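You operate a simulated robot arm through the tools that you are given. There is no shell and no other tool. Be economical: measure what you need, move in short steps, check, and stop when the job is done.

You are at the controls of a simulated two-armed robot. One attempt, no reset.

JOB
Pick up the glue tube with one hand, pass it to the other hand and put it on the green mat of the test bench.
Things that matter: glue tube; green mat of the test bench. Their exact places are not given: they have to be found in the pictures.

It is judged by the outcome, as a careful person would: the job done as asked, and still so three seconds after it is handed in. It fails if anything else is knocked over, pushed out of place, dropped, spilled or broken.

ROBOT AND FRAMES
Two 7-joint arms with two-finger parallel grippers on one trunk, on a base that drives. Base frame: it is fixed to the floor where the robot stands at the start and does not move with it; the origin is under the middle of the robot, x ahead of it, y to its left, z up; the surface under the hand at the start is at about z = 80. Readings come in cm, rad, newtons and seconds.
The left shoulder is at the start at [5, 20.9, 119.6], the right one opposite. With the tool pointing down near the work surface each hand reaches from about 10 to 90 cm from the robot's upright axis, wherever it stands, measured 20 degrees to its own side. Places, roughly: green mat of the test bench (17x25 cm) [66, 166, 80]. Payload 4.4 kg a hand.
The TCP of each hand is the grasp point between the finger pads, 2.3 cm short of the fingertips. In the tool frame z runs along the fingers and y along their closing line. The gripper opens to 9.4 cm. The fingers are 3.8 cm wide and 1 cm thick; the gripper's body (5.4 by 9.6 cm) begins 3.9 cm behind the TCP.
Orientation is that of the tool frame in the base frame, as a unit quaternion [x, y, z, w]. With the fingers straight down and closing along the base's y, the tool's x points along the base's -x, its y along +y and its z along -z.

CONTROLS
- The arms move only by the tool jog_arm. It takes "left_motion", "right_motion" or both (then of equal length, played together; a hand with none holds still); each is a list of rows, each a list of 3 entries, a list of its own where there are three numbers: the shift along the tool's x, y, z in units of 40 mm (1.0 is 40 mm), then the turn, a rotation vector about the tool's x, y, z in units of 8 degrees (1.0 is 8 degrees), then the opening in per cent of the stroke, from 0 (shut) to 100 (fully open). In form: [[[x, y, z], [wx, wy, wz], jaw], ...]. A call has 1 to 20 rows; each row shifts and turns the commanded pose from where the row before left it, along the tool's axes as they then stand. A call with a number of a shift or a turn outside -1 to 1 is refused whole. A row lasts 0.2 s, in which the tool goes at most 5 cm and 0.15 rad; a call with a longer step from one row to the next is refused whole, and so is a gripper value outside its range. A pose out of reach is approached as far as the arm can. The call stops where the force on the tool passes 40 N (or 10 N more than at its start, if that is more) or the arm is blocked; 0.2 s more then pass. The fingers move at their own pace (about 10.8 cm/s each) and stop on an object; they squeeze with about 39 N. The grip force told is the motor's: it shows also when the fingers shut on nothing. Time passes only in rows, and 0.2 s behind the last, so rows that do not move let the fingers close. The reply holds the time, the measured pose of the TCP, the force on the tool along the base axes, the opening and the grip force, in the units named above and with some noise, with the torque about the TCP (base axes, N m) and any sound that the robot's microphone picked up.
- Cameras (640 x 400 px; columns grow to the right, rows downward): "scene" is now at [15.42, -0.09, 136.94]; the picture's right is [-0.01, -1.00, 0.00], its down [-0.56, 0.01, -0.83] and it looks along [0.83, -0.01, -0.56] (base axes); focal length 271 px, centre (320, 200). "left" rides on the left gripper at [8.6, -1.6, -7.4] in its tool frame; the picture's right is [0.18, 0.98, 0.00], its down [-0.58, 0.11, -0.81] and it looks along [-0.79, 0.15, 0.59] (tool axes); focal length 243 px, centre (320, 200). "right" rides on the right gripper at [8.6, 1.6, -7.4] in its tool frame; the picture's right is [-0.18, 0.98, 0.00], its down [-0.58, -0.11, -0.81] and it looks along [-0.79, -0.15, 0.59] (tool axes); focal length 243 px, centre (320, 200).
- get_image(camera): a new picture of that camera. No time passes.
- raise_lower(by): slides the trunk up (or, below 0, down) by that many cm; the arms and the scene camera ride with it, the base frame stays. It gives what a move gives, with no picture.
- roll_base(legs): drives the robot by 1 to 6 legs, each [ahead, left, turn to the left] in cm, cm and rad, along the robot's own axes; the way and the turn of a leg run together, so that a leg with both is an arc; at most 150 cm and 3.142 rad a leg. The arms and the cameras ride along, it lands a little off, and it stops where it bumps. It gives what a move gives.
- head_to(pan, tilt): turns the head with the scene camera to pan (to the left, within 1.396 rad either way) and tilt (down, from -0.506 to 1.204), counted from straight ahead of the robot. It gives what a move gives.
- probe_pixels(camera, pixels): for up to 12 pixels [column, row] of the newest picture of that camera ("zoom" is the newest enlarged one), the place [x, y, z] in the base frame of the surface seen there, good to about 0.2 cm. No time passes.
- zoom(camera, box): a new picture of the part [left, top, right, bottom] of that camera's present view, enlarged. No time passes.
- job_done(): hands the job in; it is judged then, once.

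Work in short steps. Measure before you move; look again where a grasp or a placing could have gone wrong, and mend it. You have 80 turns and 58 pictures in all, those below and enlarged ones among them. Open the grippers and draw the arms clear of the work before you hand the job in, unless the task says otherwise; then end with one line.

The tools are called after "Request:" as name(argument=value, ...) on one line, values as JSON. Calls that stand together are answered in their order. jog_arm: Moves the arms, as the interface text tells. Its arguments: {"type":"object","properties":{"left_motion":{"type":"array","items":{"type":"array"}},"right_motion":{"type":"array","items":{"type":"array"}}},"required":[]} The other tools are called the same way: raise_lower (by) slides the trunk up or down; roll_base (legs) drives the base; head_to (pan, tilt) turns the head that bears the scene camera; get_image (camera) takes a picture; probe_pixels (camera, pixels) gives the place of the surface under pixels of a picture; zoom (camera, box) takes an enlarged picture of a part of a camera's view; job_done () hands the job in.

At the start:

```text
time: 0.0
left_position: [66.2, 25.09, 112.5]
left_orientation: [0.0, 1.0, 0.0, 0.0]
left_contact_force: [0.5, -0.1, 0.0]
left_wrist_torque: [-0.04, 0.03, 0.02]
left_gripper_width: 9.43
left_finger_force: 0.1
right_position: [66.07, -29.74, 113.05]
right_orientation: [0.0, 1.0, 0.0, 0.0]
right_contact_force: [0.7, -0.2, -0.3]
right_wrist_torque: [-0.04, -0.01, 0.03]
right_gripper_width: 9.41
right_finger_force: 0.0
trunk travel left (down, up): [-27.5, 28.8]
robot x, y, heading: [-0.32, -0.03, -0.004]
head pan, tilt: [-0.014, 0.59]
```

scene: 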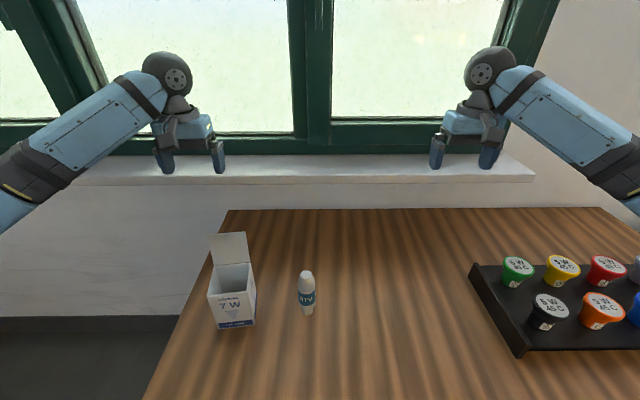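
right: 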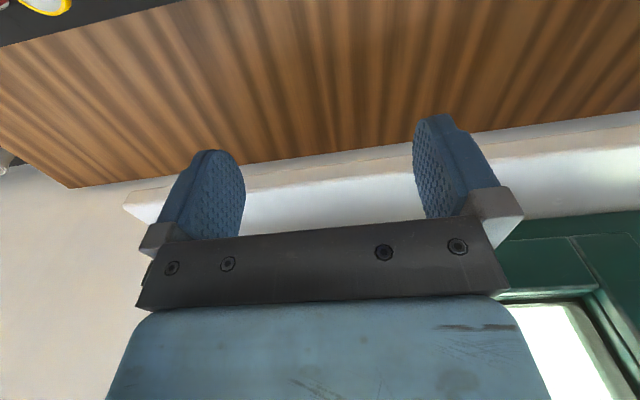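
left: 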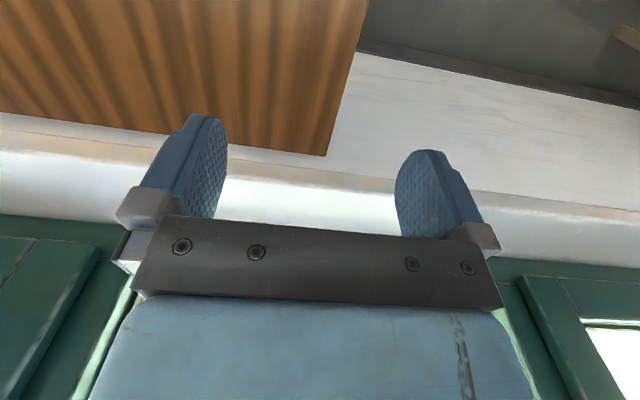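

The scene shows a small white tube near (306,293), with a box beside it. I'll enlarge the view to identify it and measure.

Request:
zoom(camera="scene", box=[190, 220, 350, 340])

Request:
probe_pixels(camera="scene", pixels=[[306, 275], [306, 285], [307, 298], [307, 311], [299, 298], [314, 298], [307, 318], [230, 235], [232, 325], [255, 320], [209, 298], [160, 380]])

```text
3.33 times, centred on (270, 280) of scene
```

zoom: 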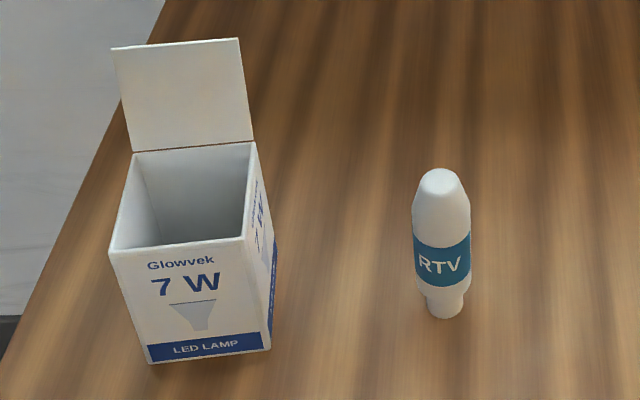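

```text
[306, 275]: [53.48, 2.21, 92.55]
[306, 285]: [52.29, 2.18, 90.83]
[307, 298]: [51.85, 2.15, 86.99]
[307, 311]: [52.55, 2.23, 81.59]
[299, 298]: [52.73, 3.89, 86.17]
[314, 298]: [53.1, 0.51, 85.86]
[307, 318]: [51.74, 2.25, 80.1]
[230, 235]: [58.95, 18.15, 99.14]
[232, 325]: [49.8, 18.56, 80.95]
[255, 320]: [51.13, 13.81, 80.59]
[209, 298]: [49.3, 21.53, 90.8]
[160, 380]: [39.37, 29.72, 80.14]
```

The tube (labelled RTV) stands at about (53.5, 2.2), z 80 to 92.6 and about 3.6 cm wide. Now I look left for the green mat.

Request:
head_to(pan=1.2, tilt=0.4)

Request:
get_image(camera="scene")

```text
time: 1.4
left_position: [66.06, 25.04, 112.43]
left_orientation: [0.0, 1.0, -0.001, 0.0]
left_contact_force: [0.8, 0.2, 0.3]
left_wrist_torque: [0.02, 0.01, 0.02]
left_gripper_width: 9.37
left_finger_force: 0.0
right_position: [66.16, -29.76, 113.05]
right_orientation: [0.0, 1.0, 0.0, -0.001]
right_contact_force: [0.3, -0.1, -0.3]
right_wrist_torque: [-0.02, 0.0, 0.02]
right_gripper_width: 9.41
right_finger_force: 0.0
trunk travel left (down, up): [-27.5, 28.8]
robot x, y, heading: [0.12, 0.31, -0.003]
head pan, tilt: [1.201, 0.4]
```

```text
53 pictures are left
```

scene: 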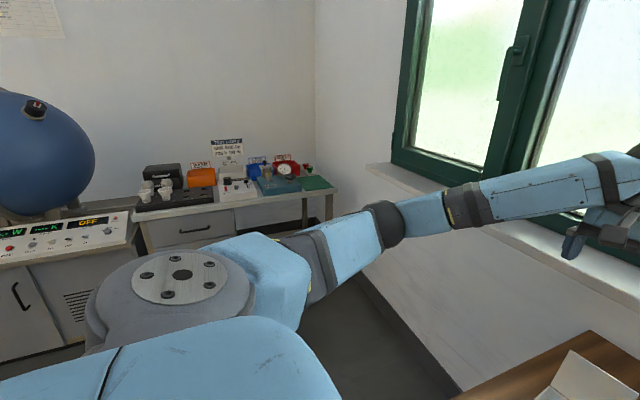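

Request:
zoom(camera="scene", box=[120, 130, 360, 280])

Request:
probe_pixels(camera="scene", pixels=[[316, 182], [302, 178], [328, 178], [306, 189], [332, 186], [280, 187], [335, 190], [240, 202], [150, 215], [310, 300], [200, 230], [308, 170]])

```text
2.67 times, centred on (240, 205) of scene
```

zoom: 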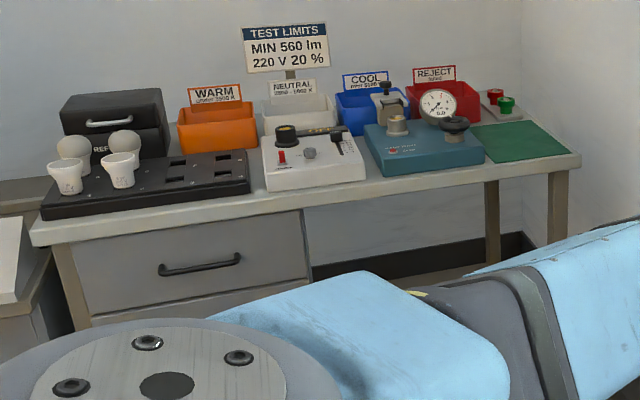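

```text
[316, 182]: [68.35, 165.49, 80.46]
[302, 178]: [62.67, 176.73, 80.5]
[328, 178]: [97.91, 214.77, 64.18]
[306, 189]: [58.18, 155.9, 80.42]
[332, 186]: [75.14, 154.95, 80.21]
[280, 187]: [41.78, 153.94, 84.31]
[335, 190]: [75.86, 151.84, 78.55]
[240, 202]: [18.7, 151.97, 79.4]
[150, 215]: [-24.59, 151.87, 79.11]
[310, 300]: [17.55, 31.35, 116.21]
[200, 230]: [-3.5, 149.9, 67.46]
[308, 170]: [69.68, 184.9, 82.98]
```

The mat spans x 58–75, y 154–179, z 80.4. My plan: the right hand grips the tube low from the side with its fingers pointing left, the left hand takes the top from above, then I drive over. First I rotate the right hand in the air: roll +90°, then tilt 75°.

Request:
jog_arm(right_motion=[[[0, 0, 0], [0, 0, 1], 100], [[0, 0, 0], [0, 0, 1], 100], [[0, 0, 0], [0, 0, 1], 100], [[0, 0, 0], [0, 0, 1], 100], [[0, 0, 0], [0, 0, 1], 100], [[0, 0, 0], [0, 0, 1], 100], [[0, 0, 0], [0, 0, 1], 100], [[0, 0, 0], [0, 0, 1], 100], [[0, 0, 0], [0, 0, 1], 100], [[0, 0, 0], [0, 0, 1], 100], [[0, 0, 0], [0, 0, 1], 100], [[0, 0, 0], [0, 0, 0.25], 100], [[0, 0, 0], [0, 1, 0], 100], [[0, 0, 0], [0, 1, 0], 100], [[0, 0, 0], [0, 1, 0], 100], [[0, 0, 0], [0, 1, 0], 100]])

Request:
head_to(pan=-0.2, tilt=0.55)

Request:
get_image(camera="scene")

```text
time: 4.8
left_position: [66.06, 24.96, 112.36]
left_orientation: [0.0, 1.0, 0.001, 0.0]
left_contact_force: [-0.3, -0.3, 0.5]
left_wrist_torque: [0.0, -0.02, 0.01]
left_gripper_width: 9.37
left_finger_force: 0.1
right_position: [66.14, -29.89, 112.91]
right_orientation: [0.681, 0.679, 0.195, -0.195]
right_contact_force: [0.1, 0.3, -0.3]
right_wrist_torque: [-0.02, -0.01, 0.01]
right_gripper_width: 9.41
right_finger_force: 0.1
trunk travel left (down, up): [-27.5, 28.8]
robot x, y, heading: [0.3, 0.29, 0.001]
head pan, tilt: [1.201, 0.4]
```

```text
time: 6.3
left_position: [66.18, 25.05, 112.47]
left_orientation: [0.0, 1.0, 0.0, 0.001]
left_contact_force: [1.3, 0.8, -0.4]
left_wrist_torque: [0.0, 0.01, 0.02]
left_gripper_width: 9.39
left_finger_force: 0.0
right_position: [66.22, -29.73, 113.12]
right_orientation: [0.68, 0.68, 0.194, -0.193]
right_contact_force: [-0.9, 0.6, -0.1]
right_wrist_torque: [0.02, 0.0, 0.0]
right_gripper_width: 9.4
right_finger_force: 0.0
trunk travel left (down, up): [-27.5, 28.8]
robot x, y, heading: [0.11, 0.26, -0.003]
head pan, tilt: [-0.201, 0.55]
```

```text
51 pictures are left
```

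scene: 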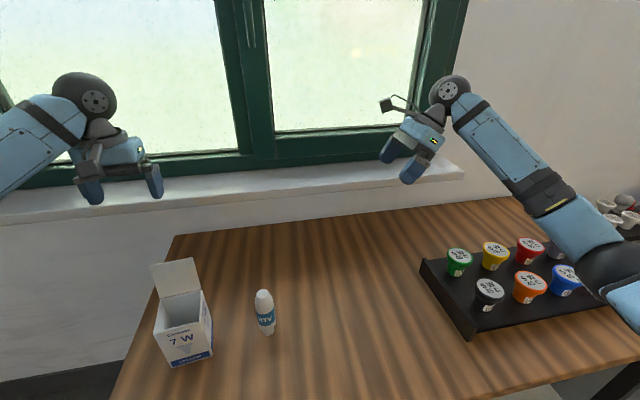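

The right hand is rolling as planned with its camera stalk on the upper side. I finish the tilt to 75° and check the pose.

Request:
jog_arm(right_motion=[[[0, 0, 0], [0, 1, 0], 100], [[0, 0, 0], [0, 1, 0], 100], [[0, 0, 0], [0, 1, 0], 100], [[0, 0, 0], [0, 1, 0], 100], [[0, 0, 0], [0, 1, 0], 100], [[0, 0, 0], [0, 0.375, 0], 100], [[0, -1, 0], [0, 0, 0], 100], [[0, -1, 0], [0, 0, 0], 100], [[0, -1, 0], [0, 0, 0], 100]])

Request:
zoom(camera="scene", box=[220, 260, 320, 340])

Request:
probe_pixels(camera="zoom", pixels=[[279, 193], [279, 240], [279, 300], [230, 330], [300, 460], [225, 380], [330, 380]])

```text
time: 8.3
left_position: [66.13, 24.98, 112.55]
left_orientation: [0.0, 1.0, 0.0, 0.001]
left_contact_force: [-0.6, -0.6, 0.8]
left_wrist_torque: [0.0, 0.0, 0.0]
left_gripper_width: 9.39
left_finger_force: 0.1
right_position: [53.89, -29.79, 113.27]
right_orientation: [0.56, 0.562, 0.431, -0.431]
right_contact_force: [0.0, -0.2, 0.6]
right_wrist_torque: [-0.03, -0.04, 0.02]
right_gripper_width: 9.38
right_finger_force: 0.1
trunk travel left (down, up): [-27.5, 28.8]
robot x, y, heading: [0.27, 0.01, 0.005]
head pan, tilt: [-0.201, 0.55]
```

```text
5.00 times, centred on (270, 300) of scene
```

zoom: 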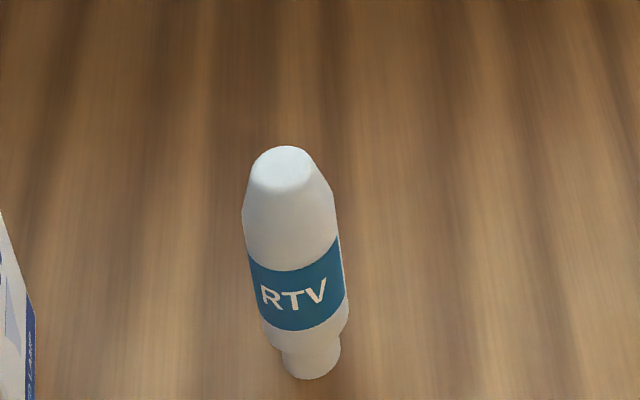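

```text
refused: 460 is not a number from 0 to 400
```

The pose is good. I probe the tube's outline on the enlarged picture, from its top at row 150 to its cap bottom at row 376.

Request:
probe_pixels(camera="zoom", pixels=[[280, 150], [282, 165], [282, 185], [285, 215], [288, 240], [295, 270], [298, 320], [305, 345], [312, 374], [246, 225], [332, 215], [315, 384]])

```text
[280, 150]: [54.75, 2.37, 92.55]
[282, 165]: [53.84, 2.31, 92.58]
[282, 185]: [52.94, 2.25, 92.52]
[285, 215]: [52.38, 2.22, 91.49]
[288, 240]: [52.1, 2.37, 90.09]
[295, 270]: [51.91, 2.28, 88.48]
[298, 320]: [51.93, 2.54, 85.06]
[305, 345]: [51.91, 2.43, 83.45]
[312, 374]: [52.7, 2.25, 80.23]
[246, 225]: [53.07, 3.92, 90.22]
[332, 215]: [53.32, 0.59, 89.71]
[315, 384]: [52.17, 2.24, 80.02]
```

The tube's axis is at (53.65, 2.25), with its body from z 83 to 90, radius 1.7, top at 92.55. I move the right hand over to y=-12 and down to about z 91, still short of the tube.

Request:
jog_arm(right_motion=[[[0.2305, -0.06, 0.86], [0, 0, 0], 100], [[0.2305, 0, 0.86], [0, 0, 0], 100], [[0.2305, 0, 0.86], [0, 0, 0], 100], [[0.2305, 0, 0.86], [0, 0, 0], 100], [[0.2305, 0, 0.86], [0, 0, 0], 100], [[-0.8775, 0, 0.2353], [0, 0, 0], 100], [[-0.8775, 0, 0.2353], [0, 0, 0], 100], [[-0.8775, 0, 0.2353], [0, 0, 0], 100], [[-0.8775, 0, 0.2353], [0, 0, 0], 100], [[-0.8775, 0, 0.2353], [0, 0, 0], 100], [[-0.8775, 0, 0.2353], [0, 0, 0], 100]])

Request:
get_image(camera="scene")

Request:
get_image(camera="right")

```text
time: 10.7
left_position: [66.24, 24.99, 112.32]
left_orientation: [-0.001, 1.0, 0.0, 0.0]
left_contact_force: [-0.3, 0.4, 0.5]
left_wrist_torque: [0.02, 0.0, 0.01]
left_gripper_width: 9.4
left_finger_force: 0.1
right_position: [53.93, -11.98, 91.33]
right_orientation: [0.561, 0.561, 0.43, -0.431]
right_contact_force: [0.0, -1.1, -0.6]
right_wrist_torque: [0.01, 0.02, -0.01]
right_gripper_width: 9.4
right_finger_force: 0.1
trunk travel left (down, up): [-27.5, 28.8]
robot x, y, heading: [-0.1, 0.22, 0.0]
head pan, tilt: [-0.201, 0.55]
```

```text
49 pictures are left
```

scene: 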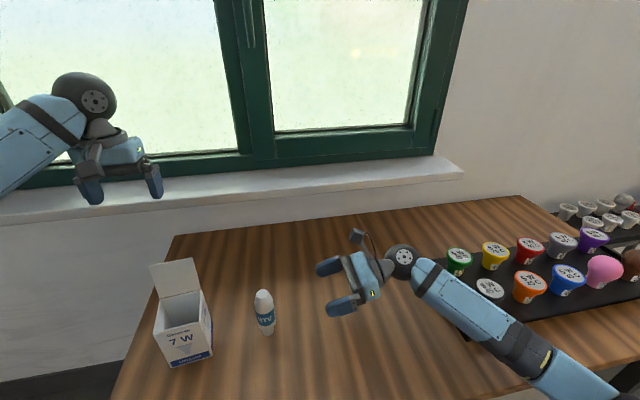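

```text
48 pictures are left
```

right: 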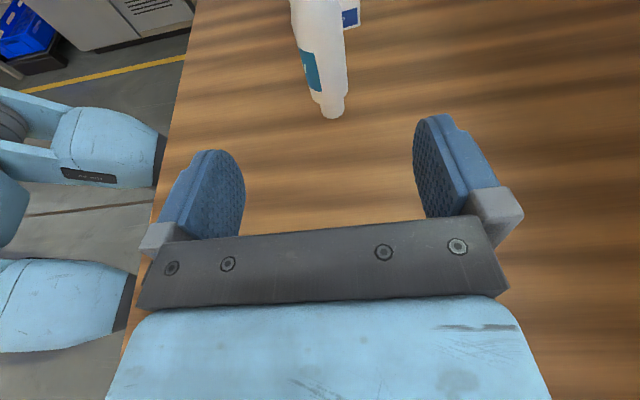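

The approach is aligned. Before lowering 7 cm more, I check the forearm and wrist clearance against the tray corner near (455,320).

Request:
probe_pixels(camera="scene", pixels=[[402, 258], [430, 275], [450, 305], [480, 335], [520, 368], [470, 295], [500, 320], [540, 350], [450, 270], [476, 335], [490, 288], [400, 280]])

```text
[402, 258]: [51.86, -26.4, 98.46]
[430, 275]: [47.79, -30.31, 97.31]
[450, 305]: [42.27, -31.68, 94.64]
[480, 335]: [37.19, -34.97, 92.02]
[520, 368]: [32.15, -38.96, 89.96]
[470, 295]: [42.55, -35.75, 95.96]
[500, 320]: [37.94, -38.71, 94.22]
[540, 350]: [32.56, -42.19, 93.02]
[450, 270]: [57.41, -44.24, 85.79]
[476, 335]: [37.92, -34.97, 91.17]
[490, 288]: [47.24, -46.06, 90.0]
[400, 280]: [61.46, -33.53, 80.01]
```

The forearm runs low towards the elbow (top z≈90 at x 32), so lowering would touch the table edge. I raise the trunk 22 cm so the arm reaches down more steeply, then lower the right hand again.

Request:
raise_lower(by=22)

Request:
jog_arm(right_motion=[[[-0.8775, 0, 0.2353], [0, 0, 0], 100], [[-0.8775, 0, 0.2353], [0, 0, 0], 100], [[-0.8775, 0, 0.2353], [0, 0, 0], 100], [[-0.8775, 0, 0.2353], [0, 0, 0], 100], [[-0.8775, 0, 0.2353], [0, 0, 0], 100], [[-0.8775, 0, 0.2353], [0, 0, 0], 100]])

Request:
get_image(camera="scene")

```text
time: 13.1
left_position: [66.22, 25.08, 134.55]
left_orientation: [0.0, 1.0, -0.001, 0.0]
left_contact_force: [-0.1, -1.0, 0.6]
left_wrist_torque: [0.01, -0.01, 0.02]
left_gripper_width: 9.4
left_finger_force: 0.0
right_position: [53.87, -11.97, 113.39]
right_orientation: [0.561, 0.561, 0.431, -0.431]
right_contact_force: [0.1, -0.9, 0.4]
right_wrist_torque: [0.01, -0.05, 0.01]
right_gripper_width: 9.39
right_finger_force: 0.1
trunk travel left (down, up): [-49.5, 6.8]
robot x, y, heading: [0.12, -0.12, 0.001]
head pan, tilt: [-0.201, 0.55]
```

```text
time: 14.5
left_position: [66.26, 25.19, 134.4]
left_orientation: [0.0, 1.0, -0.001, 0.0]
left_contact_force: [0.8, 0.6, 0.5]
left_wrist_torque: [-0.01, -0.01, -0.02]
left_gripper_width: 9.39
left_finger_force: 0.1
right_position: [53.78, -11.76, 91.64]
right_orientation: [0.562, 0.56, 0.431, -0.43]
right_contact_force: [0.2, 0.0, -0.5]
right_wrist_torque: [-0.04, -0.01, 0.01]
right_gripper_width: 9.4
right_finger_force: 0.0
trunk travel left (down, up): [-49.5, 6.8]
robot x, y, heading: [0.14, -0.1, 0.001]
head pan, tilt: [-0.201, 0.55]
```

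```text
47 pictures are left
```

scene: 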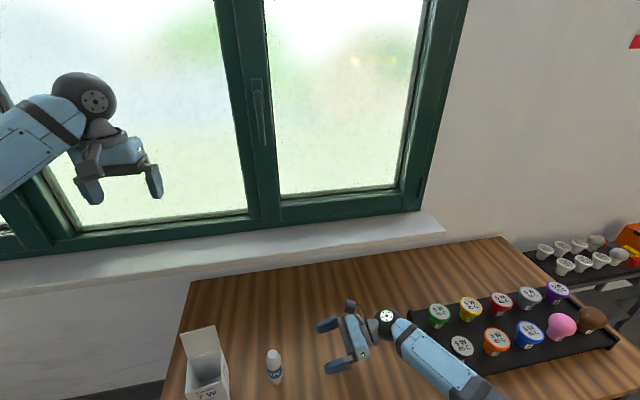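

I tilt the head down to see the forearm and table edge.

Request:
head_to(pan=-0.2, tilt=0.9)

Request:
get_image(camera="scene")

```text
time: 15.3
left_position: [66.2, 25.03, 134.44]
left_orientation: [0.0, 1.0, 0.0, 0.0]
left_contact_force: [-0.1, 0.6, -0.1]
left_wrist_torque: [0.02, 0.01, -0.02]
left_gripper_width: 9.39
left_finger_force: 0.0
right_position: [53.77, -11.81, 91.51]
right_orientation: [0.561, 0.561, 0.431, -0.431]
right_contact_force: [0.9, -0.1, -0.3]
right_wrist_torque: [0.0, 0.01, -0.01]
right_gripper_width: 9.39
right_finger_force: 0.1
trunk travel left (down, up): [-49.5, 6.8]
robot x, y, heading: [-0.07, 0.17, 0.002]
head pan, tilt: [-0.201, 0.901]
```

```text
46 pictures are left
```

scene: 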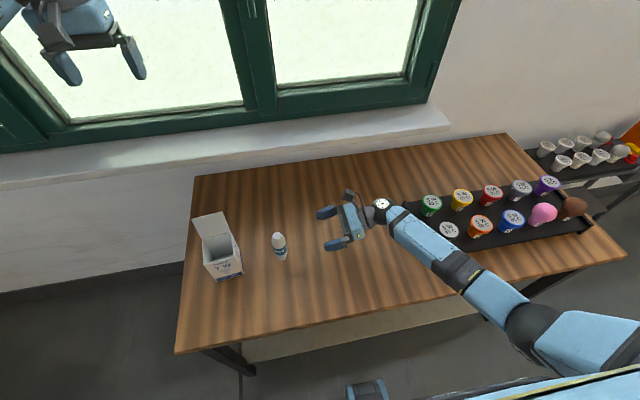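

Request:
probe_pixels(camera="scene", pixels=[[382, 205], [410, 230], [435, 255], [460, 275], [495, 297], [530, 330], [450, 290], [400, 233], [420, 300], [480, 320], [409, 208], [405, 200]])

```text
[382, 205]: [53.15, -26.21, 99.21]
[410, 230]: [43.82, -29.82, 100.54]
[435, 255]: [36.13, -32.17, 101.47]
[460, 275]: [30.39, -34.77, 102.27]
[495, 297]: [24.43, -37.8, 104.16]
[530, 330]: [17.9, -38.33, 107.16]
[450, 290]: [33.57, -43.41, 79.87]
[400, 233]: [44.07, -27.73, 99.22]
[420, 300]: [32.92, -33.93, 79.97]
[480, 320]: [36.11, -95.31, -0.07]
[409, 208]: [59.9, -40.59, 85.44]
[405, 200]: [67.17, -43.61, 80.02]
```

The forearm is now about 10 cm higher and slopes up to the elbow. I lower to z 84.2 at y −12.

Request:
jog_arm(right_motion=[[[-0.587, -0.03, 0.157], [0, 0, 0], 100], [[-0.587, 0, 0.157], [0, 0, 0], 100], [[-0.587, 0, 0.157], [0, 0, 0], 100]])

Request:
get_image(camera="right")

Request:
get_image(camera="scene")

```text
time: 16.1
left_position: [66.25, 25.01, 134.55]
left_orientation: [0.0, 1.0, 0.0, 0.001]
left_contact_force: [-0.3, 0.5, -0.2]
left_wrist_torque: [-0.03, 0.02, 0.04]
left_gripper_width: 9.37
left_finger_force: 0.0
right_position: [53.88, -11.73, 84.2]
right_orientation: [0.562, 0.561, 0.431, -0.43]
right_contact_force: [-0.3, 0.0, 0.2]
right_wrist_torque: [0.02, 0.0, 0.0]
right_gripper_width: 9.39
right_finger_force: 0.1
trunk travel left (down, up): [-49.5, 6.8]
robot x, y, heading: [-0.08, -0.42, 0.001]
head pan, tilt: [-0.201, 0.901]
```

```text
45 pictures are left
```

right: 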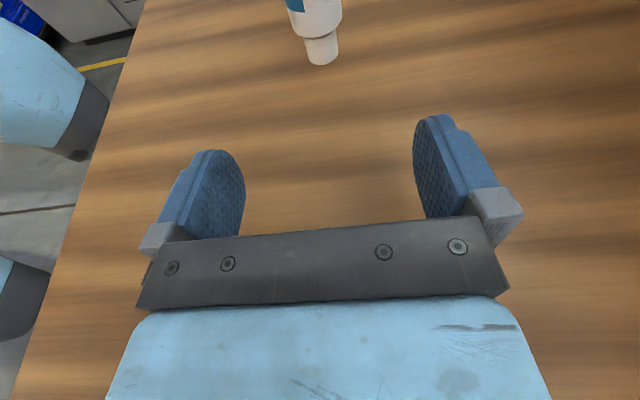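

```text
44 pictures are left
```

scene: 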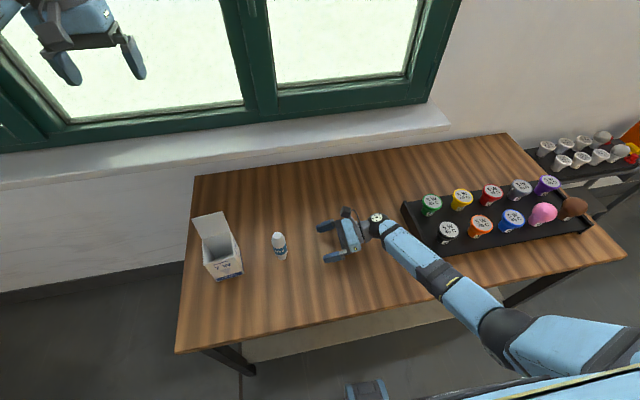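

Clear all around; the tube cap is at about (322,45) in the right view, central between the fingers. I advance 14 cm horizontally to straddle the tube.

Request:
jog_arm(right_motion=[[[0.151, -0.05, 0.564], [0, 0, 0], 100], [[0.151, 0, 0.564], [0, 0, 0], 100], [[0.151, 0, 0.564], [0, 0, 0], 100], [[0.151, 0, 0.564], [0, 0, 0], 100], [[0.151, 0, 0.564], [0, 0, 0], 100], [[0.151, 0, 0.564], [0, 0, 0], 100]])

Request:
get_image(camera="right")

Request:
zoom(camera="scene", box=[180, 200, 340, 300])

```text
time: 17.5
left_position: [66.21, 25.18, 134.37]
left_orientation: [0.0, 1.0, 0.0, 0.0]
left_contact_force: [0.5, 0.2, -0.1]
left_wrist_torque: [-0.01, -0.02, 0.01]
left_gripper_width: 9.4
left_finger_force: 0.0
right_position: [53.53, 2.17, 84.21]
right_orientation: [0.561, 0.561, 0.431, -0.431]
right_contact_force: [-0.5, 0.0, 0.0]
right_wrist_torque: [-0.01, -0.02, 0.02]
right_gripper_width: 9.41
right_finger_force: 0.0
trunk travel left (down, up): [-49.5, 6.8]
robot x, y, heading: [-0.21, -0.24, -0.002]
head pan, tilt: [-0.201, 0.901]
```

```text
43 pictures are left
```

right: 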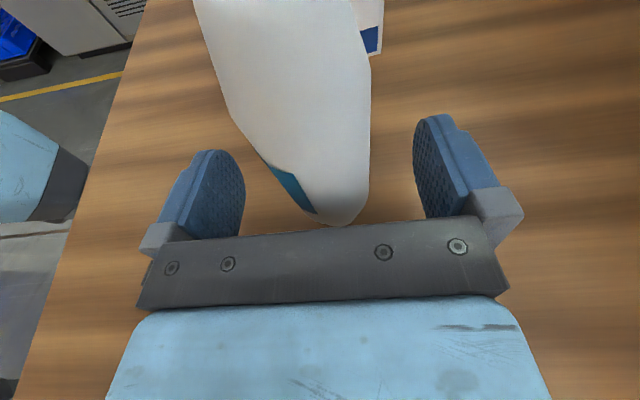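

```text
4.00 times, centred on (260, 250) of scene
```

zoom: 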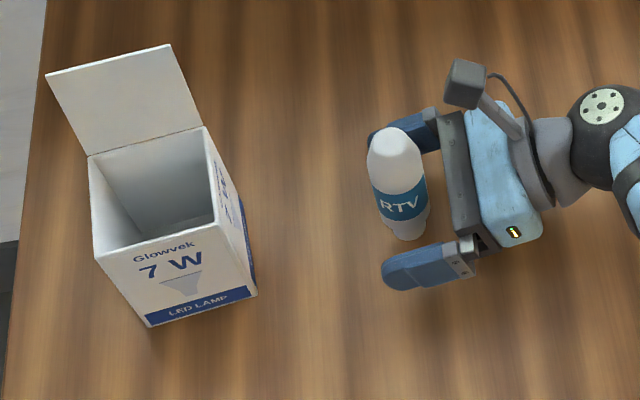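

The tube stands between the pads. I close in stages so it isn't nudged over, then hold.

Request:
jog_arm(right_motion=[[[0, 0.03, 0], [0, 0, 0], 80], [[0, 0, 0], [0, 0, 0], 60], [[0, 0, 0], [0, 0, 0], 48], [[0, 0, 0], [0, 0, 0], 42], [[0, 0, 0], [0, 0, 0], 38], [[0, 0, 0], [0, 0, 0], 34], [[0, 0, 0], [0, 0, 0], 20], [[0, 0, 0], [0, 0, 0], 10], [[0, 0, 0], [0, 0, 0], 10]])

Request:
zoom(camera="scene", box=[180, 200, 340, 300])

```text
time: 19.5
left_position: [66.25, 25.26, 134.27]
left_orientation: [0.0, 1.0, 0.0, 0.0]
left_contact_force: [0.5, -0.2, 0.7]
left_wrist_torque: [0.0, 0.02, -0.03]
left_gripper_width: 9.39
left_finger_force: 0.0
right_position: [53.71, 2.11, 84.11]
right_orientation: [0.561, 0.561, 0.431, -0.43]
right_contact_force: [0.3, 0.7, 1.0]
right_wrist_torque: [-0.01, 0.04, -0.01]
right_gripper_width: 3.68
right_finger_force: 38.1
trunk travel left (down, up): [-49.5, 6.8]
robot x, y, heading: [0.38, -0.24, -0.004]
head pan, tilt: [-0.201, 0.901]
```

```text
4.00 times, centred on (260, 250) of scene
```

zoom: 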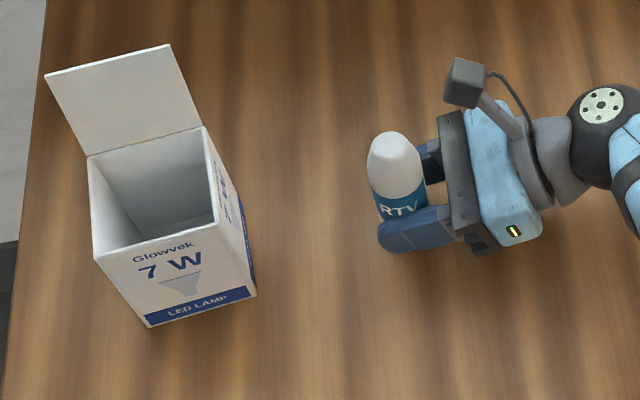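

Gripped at 3.68 cm with 38 N. I lift 28 cm straight up, and meanwhile roll the left hand +90° and tilt it 15° so its body leans away from the right hand.

Request:
jog_arm(right_motion=[[[0.42, 0, -0.113], [0, 0, 0], 10], [[0.845, 0, -0.2266], [0, 0, 0], 10], [[0.845, 0, -0.2266], [0, 0, 0], 10], [[0.845, 0, -0.2266], [0, 0, 0], 10], [[0.845, 0, -0.2266], [0, 0, 0], 10], [[0.845, 0, -0.2266], [0, 0, 0], 10], [[0.845, 0, -0.2266], [0, 0, 0], 10], [[0.845, 0, -0.2266], [0, 0, 0], 10], [[0.42, 0, -0.113], [0, 0, 0], 10], [[0, 0, 0], [0, 0, 0], 10], [[0, 0, 0], [0, 0, 0], 10], [[0, 0, 0], [0, 0, 0], 10], [[0, 0, 0], [0, 0, 0], 10], [[0, 0, 0], [0, 0, 0], 10]], left_motion=[[[0, 0, 0], [0, 0, 1], 100], [[0, 0, 0], [0, 0, 1], 100], [[0, 0, 0], [0, 0, 1], 100], [[0, 0, 0], [0, 0, 1], 100], [[0, 0, 0], [0, 0, 1], 100], [[0, 0, 0], [0, 0, 1], 100], [[0, 0, 0], [0, 0, 1], 100], [[0, 0, 0], [0, 0, 1], 100], [[0, 0, 0], [0, 0, 1], 100], [[0, 0, 0], [0, 0, 1], 100], [[0, 0, 0], [0, 0, 1], 100], [[0, 0, 0], [0, 0, 0.25], 100], [[0, 0, 0], [0, -1, 0], 100], [[0, 0, 0], [0, -0.875, 0], 100]])

Request:
head_to(pan=0.05, tilt=0.6)

Request:
get_image(camera="scene")

```text
time: 22.5
left_position: [66.15, 25.22, 134.49]
left_orientation: [0.701, 0.701, -0.093, 0.094]
left_contact_force: [0.0, 0.3, -0.1]
left_wrist_torque: [0.0, 0.01, 0.02]
left_gripper_width: 9.4
left_finger_force: 0.0
right_position: [53.67, 2.05, 112.12]
right_orientation: [0.561, 0.561, 0.43, -0.431]
right_contact_force: [-0.3, -0.1, -1.5]
right_wrist_torque: [0.0, 0.0, 0.01]
right_gripper_width: 3.69
right_finger_force: 38.9
trunk travel left (down, up): [-49.5, 6.8]
robot x, y, heading: [0.02, 0.09, -0.001]
head pan, tilt: [-0.201, 0.901]
```

```text
time: 23.3
left_position: [66.13, 25.06, 134.45]
left_orientation: [0.701, 0.701, -0.093, 0.092]
left_contact_force: [-0.4, 0.2, -0.3]
left_wrist_torque: [0.0, -0.01, 0.01]
left_gripper_width: 9.4
left_finger_force: 0.0
right_position: [53.75, 2.04, 112.21]
right_orientation: [0.561, 0.561, 0.43, -0.431]
right_contact_force: [0.1, 0.0, -0.6]
right_wrist_torque: [-0.02, 0.02, 0.01]
right_gripper_width: 3.68
right_finger_force: 39.3
trunk travel left (down, up): [-49.5, 6.8]
robot x, y, heading: [-0.18, 0.13, 0.001]
head pan, tilt: [0.051, 0.6]
```

```text
40 pictures are left
```

scene: 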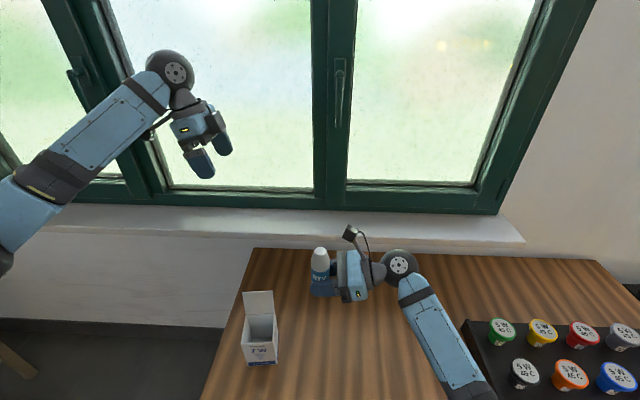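

Tube lifted and held. I zoom to measure its top and tilt before bringing the left hand over it.

Request:
zoom(camera="scene", box=[280, 220, 408, 300])

Request:
probe_pixels(camera="zoom", pixels=[[200, 143], [200, 155], [200, 165], [200, 200], [200, 225], [206, 250], [163, 215], [240, 205], [170, 250]])

```text
5.00 times, centred on (344, 260) of scene
```

zoom: 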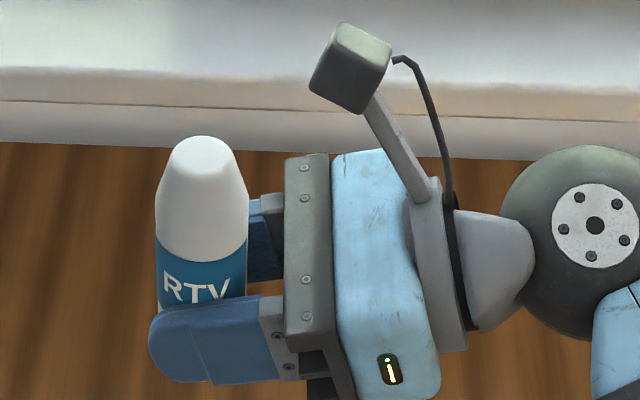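

```text
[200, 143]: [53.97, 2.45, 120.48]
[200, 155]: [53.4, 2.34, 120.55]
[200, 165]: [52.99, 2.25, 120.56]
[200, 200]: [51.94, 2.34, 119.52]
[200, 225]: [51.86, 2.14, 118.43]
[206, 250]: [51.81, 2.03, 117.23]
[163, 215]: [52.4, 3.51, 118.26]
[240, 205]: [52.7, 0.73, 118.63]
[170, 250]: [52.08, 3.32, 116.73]
```

The tube is upright with its axis at (53.65, 2.15) and top at z 120.5. I bring the left hand to a pre-grasp point 10 cm back along its approach line.

Request:
jog_arm(left_motion=[[[-0.637, -0.443, 0.437], [0, 0, 0], 100], [[-0.637, -0.443, 0.437], [0, 0, 0], 100], [[-0.637, -0.443, 0.437], [0, 0, 0], 100], [[-0.637, -0.443, 0.437], [0, 0, 0], 100], [[-0.637, -0.443, 0.437], [0, 0, 0], 100], [[-0.637, -0.443, 0.437], [0, 0, 0], 100], [[-0.637, -0.443, 0.437], [0, 0, 0], 100]])

Request:
get_image(camera="scene")

Request:
get_image(camera="left")

```text
time: 24.9
left_position: [53.86, 4.63, 127.31]
left_orientation: [0.701, 0.701, -0.092, 0.093]
left_contact_force: [0.0, 0.1, -0.3]
left_wrist_torque: [0.03, 0.01, 0.01]
left_gripper_width: 9.41
left_finger_force: 0.2
right_position: [53.67, 1.94, 112.18]
right_orientation: [0.56, 0.562, 0.43, -0.431]
right_contact_force: [-0.2, -0.8, -1.1]
right_wrist_torque: [0.02, 0.0, 0.0]
right_gripper_width: 3.7
right_finger_force: 39.0
trunk travel left (down, up): [-49.5, 6.8]
robot x, y, heading: [0.06, -0.04, 0.001]
head pan, tilt: [0.051, 0.6]
```

```text
38 pictures are left
```

scene: 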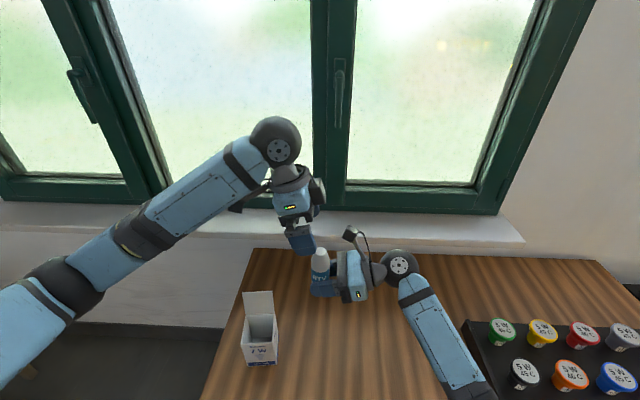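

```text
37 pictures are left
```

left: 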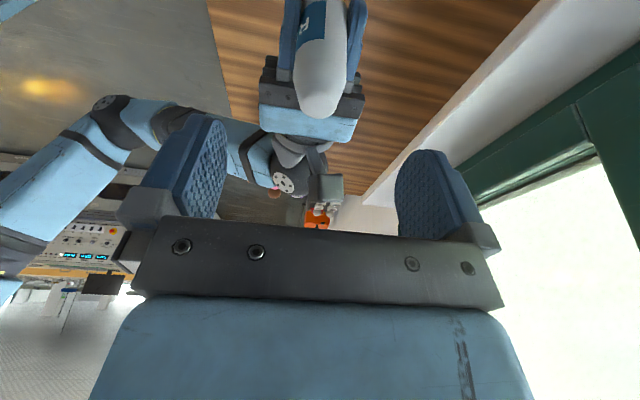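

Aligned: the tube top lies midway between the left fingers. I advance 10 cm along the approach line in four rows with the fingers open.

Request:
jog_arm(left_motion=[[[0, -0.03, 0.625], [0, 0, 0], 100], [[0, 0, 0.625], [0, 0, 0], 100], [[0, 0, 0.625], [0, 0, 0], 100], [[0.02, 0, 0.625], [0, 0, 0], 100], [[0, 0, 0], [0, 0, 0], 100]])

Request:
zoom(camera="scene", box=[264, 200, 424, 300])

```text
time: 26.1
left_position: [53.52, 2.2, 117.38]
left_orientation: [0.701, 0.701, -0.092, 0.092]
left_contact_force: [-0.2, 0.9, -0.2]
left_wrist_torque: [0.01, 0.0, -0.01]
left_gripper_width: 9.38
left_finger_force: 0.0
right_position: [53.79, 2.09, 112.15]
right_orientation: [0.561, 0.561, 0.43, -0.431]
right_contact_force: [0.1, 0.7, -1.0]
right_wrist_torque: [-0.03, 0.01, 0.0]
right_gripper_width: 3.7
right_finger_force: 39.4
trunk travel left (down, up): [-49.5, 6.8]
robot x, y, heading: [-0.21, -0.12, 0.002]
head pan, tilt: [0.051, 0.6]
```

```text
4.00 times, centred on (344, 250) of scene
```

zoom: 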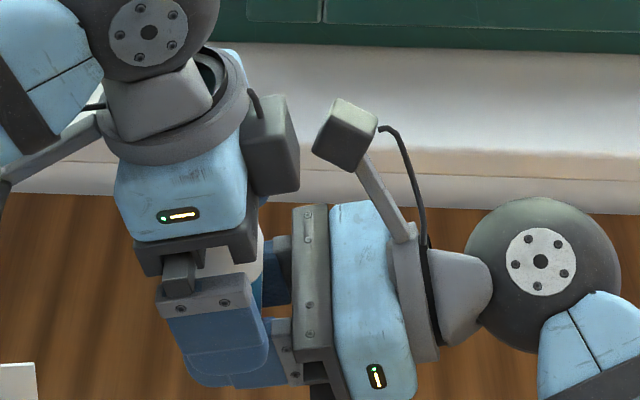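

No contact forces; the left fingers straddle the tube above the right fingers. I close the left in stages while the right holds.

Request:
jog_arm(left_motion=[[[0, 0.03, -0.03], [0, 0, 0], 75], [[0, 0, 0], [0, 0, 0], 55], [[0, 0, 0], [0, 0, 0], 44], [[0, 0, 0], [0, 0, 0], 38], [[0, 0, 0], [0, 0, 0], 30], [[0, 0, 0], [0, 0, 0], 10], [[0, 0, 0], [0, 0, 0], 10], [[0, 0, 0], [0, 0, 0], 10]])

Request:
zoom(camera="scene", box=[264, 200, 424, 300])

```text
time: 27.9
left_position: [53.83, 2.17, 117.65]
left_orientation: [0.701, 0.701, -0.092, 0.093]
left_contact_force: [4.1, 0.3, 0.2]
left_wrist_torque: [-0.03, -0.14, 0.0]
left_gripper_width: 3.68
left_finger_force: 39.0
right_position: [53.79, 2.03, 112.22]
right_orientation: [0.561, 0.561, 0.43, -0.431]
right_contact_force: [-4.3, 0.6, -0.5]
right_wrist_torque: [0.01, -0.1, -0.02]
right_gripper_width: 3.7
right_finger_force: 39.3
trunk travel left (down, up): [-49.5, 6.8]
robot x, y, heading: [-0.41, 0.09, 0.001]
head pan, tilt: [0.051, 0.6]
```

```text
4.00 times, centred on (344, 250) of scene
```

zoom: 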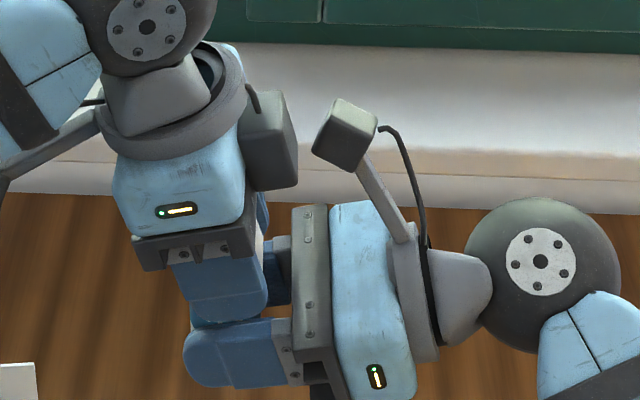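

Both hands grip the tube, at 3.68 cm for the left. I open the right and withdraw it horizontally along −y.

Request:
jog_arm(right_motion=[[[0, 0, 0], [0, 0, 0], 45], [[0, 0, 0], [0, 0, 0], 65], [[0, 0, 0], [0, 0, 0], 100], [[0, 0, 0], [0, 0, 0], 100], [[0, 0, 0], [0, 0, 0], 100], [[-0.1, 0, -0.37], [0, 0, 0], 100], [[-0.194, 0, -0.7245], [0, 0, 0], 100], [[-0.194, 0, -0.7245], [0, 0, 0], 100], [[-0.194, 0, -0.7245], [0, 0, 0], 100], [[-0.194, 0, -0.7245], [0, 0, 0], 100], [[-0.194, 0, -0.7245], [0, 0, 0], 100]])

Request:
zoom(camera="scene", box=[264, 200, 424, 300])

```text
time: 30.3
left_position: [53.62, 2.2, 117.61]
left_orientation: [0.701, 0.701, -0.092, 0.092]
left_contact_force: [-0.2, -0.5, -0.5]
left_wrist_torque: [-0.01, 0.02, 0.03]
left_gripper_width: 3.67
left_finger_force: 38.9
right_position: [53.5, -14.82, 112.26]
right_orientation: [0.56, 0.561, 0.431, -0.431]
right_contact_force: [-0.2, 0.3, -0.5]
right_wrist_torque: [0.03, 0.02, 0.0]
right_gripper_width: 9.4
right_finger_force: 0.1
trunk travel left (down, up): [-49.5, 6.8]
robot x, y, heading: [0.18, 0.03, -0.003]
head pan, tilt: [0.051, 0.6]
```

```text
4.00 times, centred on (344, 250) of scene
```

zoom: 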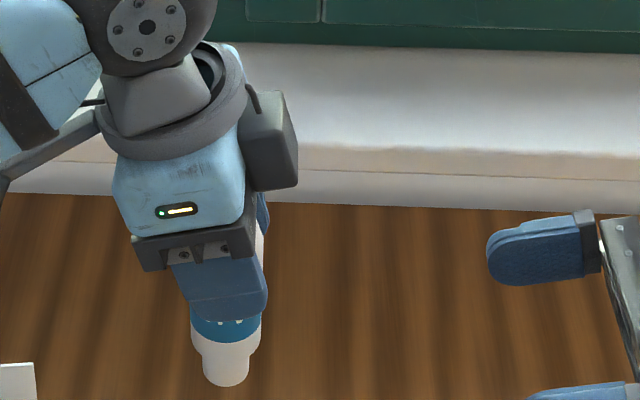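

Handover done: the left holds the tube upright alone. Before driving I look left at the route, the bench and the left arm's outline.

Request:
head_to(pan=0.9, tilt=0.75)

Request:
get_image(camera="scene")

Request:
probe_pixels(camera="scene", pixels=[[320, 100], [420, 150], [250, 100], [200, 150], [100, 100], [300, 200], [250, 250], [350, 250], [450, 50], [400, 50], [60, 60], [500, 100]])

```text
time: 31.5
left_position: [53.75, 2.27, 117.61]
left_orientation: [0.701, 0.701, -0.093, 0.093]
left_contact_force: [-1.4, 0.2, -0.2]
left_wrist_torque: [0.0, 0.01, -0.01]
left_gripper_width: 3.71
left_finger_force: 38.9
right_position: [53.5, -14.52, 112.44]
right_orientation: [0.561, 0.561, 0.43, -0.431]
right_contact_force: [0.4, 0.4, 0.3]
right_wrist_torque: [-0.01, 0.03, 0.01]
right_gripper_width: 9.41
right_finger_force: 0.0
trunk travel left (down, up): [-49.5, 6.8]
robot x, y, heading: [0.01, -0.07, -0.001]
head pan, tilt: [0.901, 0.75]
```

```text
33 pictures are left
```

scene: 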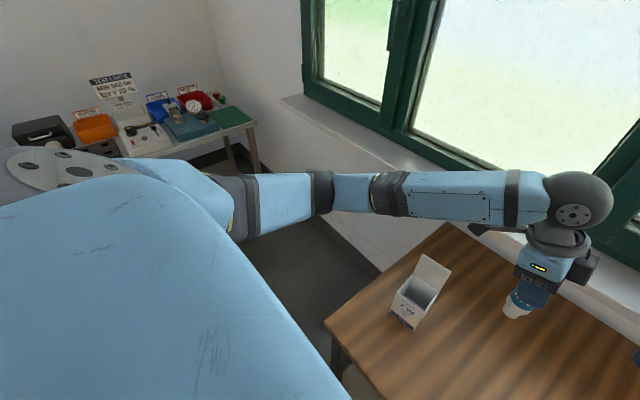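

```text
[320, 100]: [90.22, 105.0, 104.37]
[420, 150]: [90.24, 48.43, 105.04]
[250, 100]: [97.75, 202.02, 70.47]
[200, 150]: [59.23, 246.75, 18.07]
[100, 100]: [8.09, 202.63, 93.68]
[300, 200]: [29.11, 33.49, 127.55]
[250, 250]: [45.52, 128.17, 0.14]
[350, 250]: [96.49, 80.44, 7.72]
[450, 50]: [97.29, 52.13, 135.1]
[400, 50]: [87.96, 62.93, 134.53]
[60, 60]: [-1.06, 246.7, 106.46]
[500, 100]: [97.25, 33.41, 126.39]
```

The left elbow is high (z≈127), the wall is at x≈97 and the sill at z≈105. I look further left for obstacles along the sideways route.

Request:
head_to(pan=1.39, tilt=0.6)

Request:
get_image(camera="scene")

Request:
probe_pixels(camera="scene", pixels=[[60, 60], [20, 120], [60, 180], [100, 150], [150, 150], [200, 150], [250, 130], [300, 130], [20, 200], [400, 180], [360, 150], [140, 120]])

```text
time: 32.4
left_position: [53.84, 2.22, 117.6]
left_orientation: [0.701, 0.701, -0.092, 0.091]
left_contact_force: [0.3, -0.8, 0.0]
left_wrist_torque: [-0.04, 0.05, -0.03]
left_gripper_width: 3.68
left_finger_force: 39.2
right_position: [53.52, -14.54, 112.2]
right_orientation: [0.561, 0.561, 0.43, -0.43]
right_contact_force: [0.5, -0.5, 0.2]
right_wrist_torque: [0.0, 0.02, -0.01]
right_gripper_width: 9.42
right_finger_force: 0.2
trunk travel left (down, up): [-49.5, 6.8]
robot x, y, heading: [-0.2, -0.19, -0.002]
head pan, tilt: [1.389, 0.6]
```

```text
32 pictures are left
```

scene: 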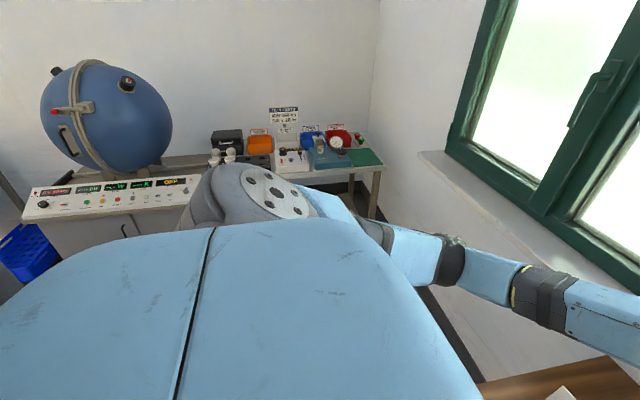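

```text
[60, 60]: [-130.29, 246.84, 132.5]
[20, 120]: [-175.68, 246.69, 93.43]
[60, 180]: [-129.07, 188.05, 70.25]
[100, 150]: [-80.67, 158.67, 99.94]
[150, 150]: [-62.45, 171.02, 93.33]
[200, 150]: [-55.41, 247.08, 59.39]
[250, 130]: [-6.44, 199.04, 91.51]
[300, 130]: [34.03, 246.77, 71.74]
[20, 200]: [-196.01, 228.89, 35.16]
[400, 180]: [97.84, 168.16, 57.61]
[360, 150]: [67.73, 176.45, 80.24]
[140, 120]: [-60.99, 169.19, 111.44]
```

All bench furniture lies beyond y≈140, so the sideways route is clear. I raise the trunk 5 cm so the tube clears the box (top 99), then drive 80 cm left.

Request:
raise_lower(by=5)

Request:
roll_base(legs=[[0, 80, 0]])

Request:
get_image(camera="scene")

```text
time: 33.3
left_position: [53.8, 2.1, 122.61]
left_orientation: [0.701, 0.701, -0.092, 0.093]
left_contact_force: [-0.9, 0.2, -1.5]
left_wrist_torque: [0.02, -0.02, 0.02]
left_gripper_width: 3.69
left_finger_force: 38.9
right_position: [53.45, -14.53, 117.28]
right_orientation: [0.561, 0.561, 0.43, -0.43]
right_contact_force: [0.1, 0.2, -0.1]
right_wrist_torque: [0.02, 0.01, -0.02]
right_gripper_width: 9.4
right_finger_force: 0.0
trunk travel left (down, up): [-54.5, 1.8]
robot x, y, heading: [0.11, -0.06, -0.004]
head pan, tilt: [1.389, 0.6]
```

```text
time: 40.8
left_position: [54.3, 81.75, 122.61]
left_orientation: [0.707, 0.695, -0.093, 0.091]
left_contact_force: [0.0, 0.3, -0.8]
left_wrist_torque: [0.01, 0.03, 0.02]
left_gripper_width: 3.71
left_finger_force: 38.8
right_position: [53.88, 64.91, 117.32]
right_orientation: [0.566, 0.556, 0.434, -0.427]
right_contact_force: [-0.1, 0.8, -0.4]
right_wrist_torque: [0.0, 0.0, -0.02]
right_gripper_width: 9.4
right_finger_force: 0.1
trunk travel left (down, up): [-54.5, 1.8]
robot x, y, heading: [0.44, 80.19, -0.017]
head pan, tilt: [1.389, 0.6]
```

```text
31 pictures are left
```

scene: 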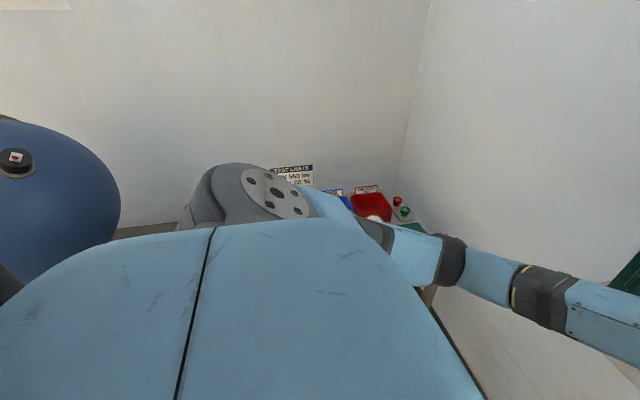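

Landed at (0.4, 80.2). I turn 0.98 rad left in place, then look ahead at the bench.

Request:
roll_base(legs=[[0, 0, 0.98]])

Request:
head_to(pan=0.0, tilt=0.6)

Request:
get_image(camera="scene")

```text
time: 43.6
left_position: [29.61, 125.47, 122.47]
left_orientation: [0.298, 0.946, -0.039, 0.124]
left_contact_force: [-0.9, -0.5, -0.7]
left_wrist_torque: [-0.01, -0.01, 0.0]
left_gripper_width: 3.65
left_finger_force: 38.9
right_position: [43.31, 115.8, 117.46]
right_orientation: [0.239, 0.756, 0.184, -0.581]
right_contact_force: [-0.5, 0.3, -0.8]
right_wrist_torque: [0.0, 0.02, 0.02]
right_gripper_width: 9.42
right_finger_force: 0.0
trunk travel left (down, up): [-54.5, 1.8]
robot x, y, heading: [0.38, 80.07, 0.956]
head pan, tilt: [1.389, 0.6]
```

```text
time: 45.2
left_position: [29.63, 125.47, 122.58]
left_orientation: [0.299, 0.945, -0.04, 0.125]
left_contact_force: [-0.2, 0.4, -1.2]
left_wrist_torque: [0.01, -0.04, 0.03]
left_gripper_width: 3.69
left_finger_force: 39.2
right_position: [43.28, 115.67, 117.32]
right_orientation: [0.24, 0.756, 0.184, -0.58]
right_contact_force: [-0.3, 0.3, -0.2]
right_wrist_torque: [0.03, 0.0, 0.0]
right_gripper_width: 9.41
right_finger_force: 0.1
trunk travel left (down, up): [-54.5, 1.8]
robot x, y, heading: [0.67, 80.37, 0.959]
head pan, tilt: [0.0, 0.6]
```

```text
30 pictures are left
```

scene: 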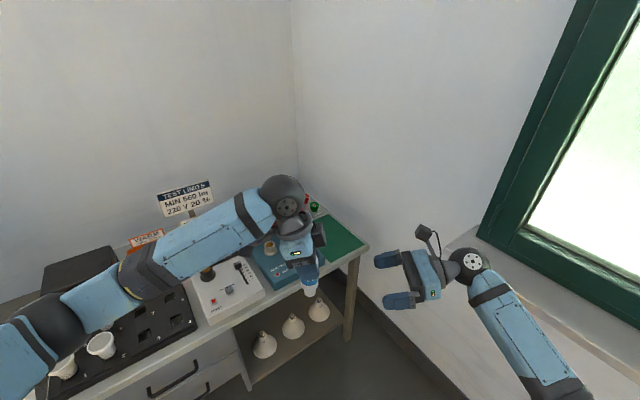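

The mat is visible at (340,235) past the left hand, with the route clear. I drive ahead 30 and right 6 first, then check.

Request:
roll_base(legs=[[30, -6, 0]])

Request:
get_image(camera="scene")

Request:
probe_pixels(camera="scene", pixels=[[310, 330], [350, 350], [370, 240], [330, 215], [480, 350], [540, 380], [450, 230], [200, 190]])

```text
time: 47.2
left_position: [51.58, 146.29, 122.63]
left_orientation: [0.299, 0.945, -0.039, 0.125]
left_contact_force: [-0.1, 0.5, -0.8]
left_wrist_torque: [0.06, 0.01, -0.02]
left_gripper_width: 3.68
left_finger_force: 38.9
right_position: [65.28, 136.56, 117.36]
right_orientation: [0.238, 0.756, 0.183, -0.581]
right_contact_force: [-0.6, -1.7, 0.1]
right_wrist_torque: [0.01, -0.01, 0.02]
right_gripper_width: 9.4
right_finger_force: 0.1
trunk travel left (down, up): [-54.5, 1.8]
robot x, y, heading: [22.55, 101.23, 0.958]
head pan, tilt: [0.0, 0.6]
```

```text
29 pictures are left
```

scene: 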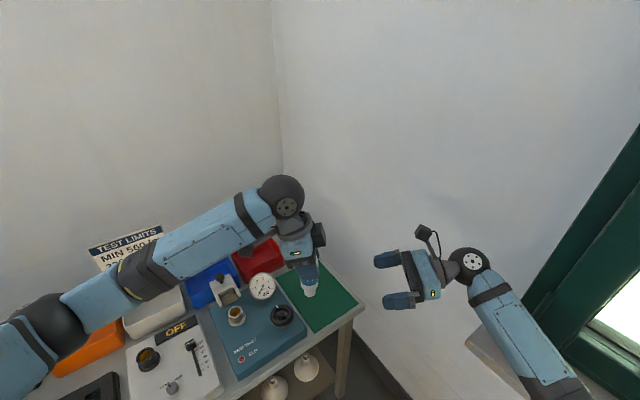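

```text
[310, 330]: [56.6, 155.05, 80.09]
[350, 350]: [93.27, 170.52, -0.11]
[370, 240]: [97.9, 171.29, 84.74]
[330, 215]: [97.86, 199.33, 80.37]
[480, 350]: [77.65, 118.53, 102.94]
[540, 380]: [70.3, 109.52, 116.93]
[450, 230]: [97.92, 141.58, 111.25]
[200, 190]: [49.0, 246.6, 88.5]
```

The tube now hangs near the mat; the right forearm runs close to the sill's end (x≈77, z 103). I raise the right hand 12 cm, then drive 10 cm further ahead.

Request:
jog_arm(right_motion=[[[0.7245, 0, -0.194], [0, 0, 0], 100], [[0.7245, 0, -0.194], [0, 0, 0], 100], [[0.7245, 0, -0.194], [0, 0, 0], 100], [[0.7245, 0, -0.194], [0, 0, 0], 100]])

Request:
roll_base(legs=[[10, 1, 0]])

Request:
get_image(camera="scene")

```text
time: 48.2
left_position: [51.67, 146.27, 122.63]
left_orientation: [0.299, 0.945, -0.04, 0.125]
left_contact_force: [0.3, 0.2, -0.7]
left_wrist_torque: [-0.01, 0.0, 0.02]
left_gripper_width: 3.68
left_finger_force: 39.1
right_position: [65.11, 136.48, 129.33]
right_orientation: [0.239, 0.756, 0.183, -0.581]
right_contact_force: [0.6, 0.8, -0.1]
right_wrist_torque: [0.0, -0.05, -0.01]
right_gripper_width: 9.38
right_finger_force: 0.0
trunk travel left (down, up): [-54.5, 1.8]
robot x, y, heading: [22.33, 100.86, 0.96]
head pan, tilt: [0.0, 0.6]
```

```text
time: 49.4
left_position: [56.53, 154.87, 122.63]
left_orientation: [0.299, 0.945, -0.039, 0.125]
left_contact_force: [0.0, 0.0, -1.1]
left_wrist_torque: [-0.06, -0.01, -0.01]
left_gripper_width: 3.68
left_finger_force: 39.0
right_position: [70.09, 145.18, 129.36]
right_orientation: [0.24, 0.756, 0.184, -0.58]
right_contact_force: [0.1, -0.3, 0.1]
right_wrist_torque: [0.03, 0.03, 0.0]
right_gripper_width: 9.41
right_finger_force: 0.0
trunk travel left (down, up): [-54.5, 1.8]
robot x, y, heading: [27.59, 109.74, 0.958]
head pan, tilt: [0.0, 0.6]
```

```text
28 pictures are left
```

scene: 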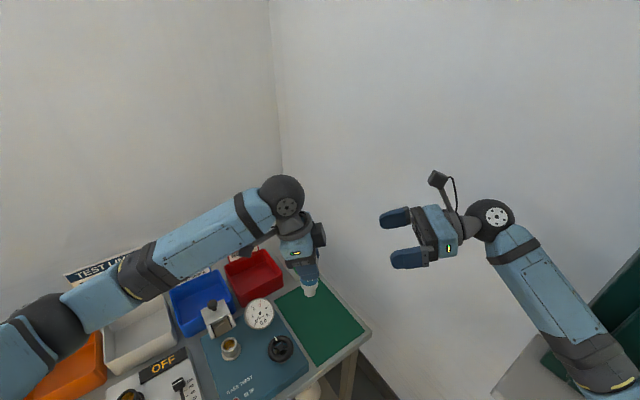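

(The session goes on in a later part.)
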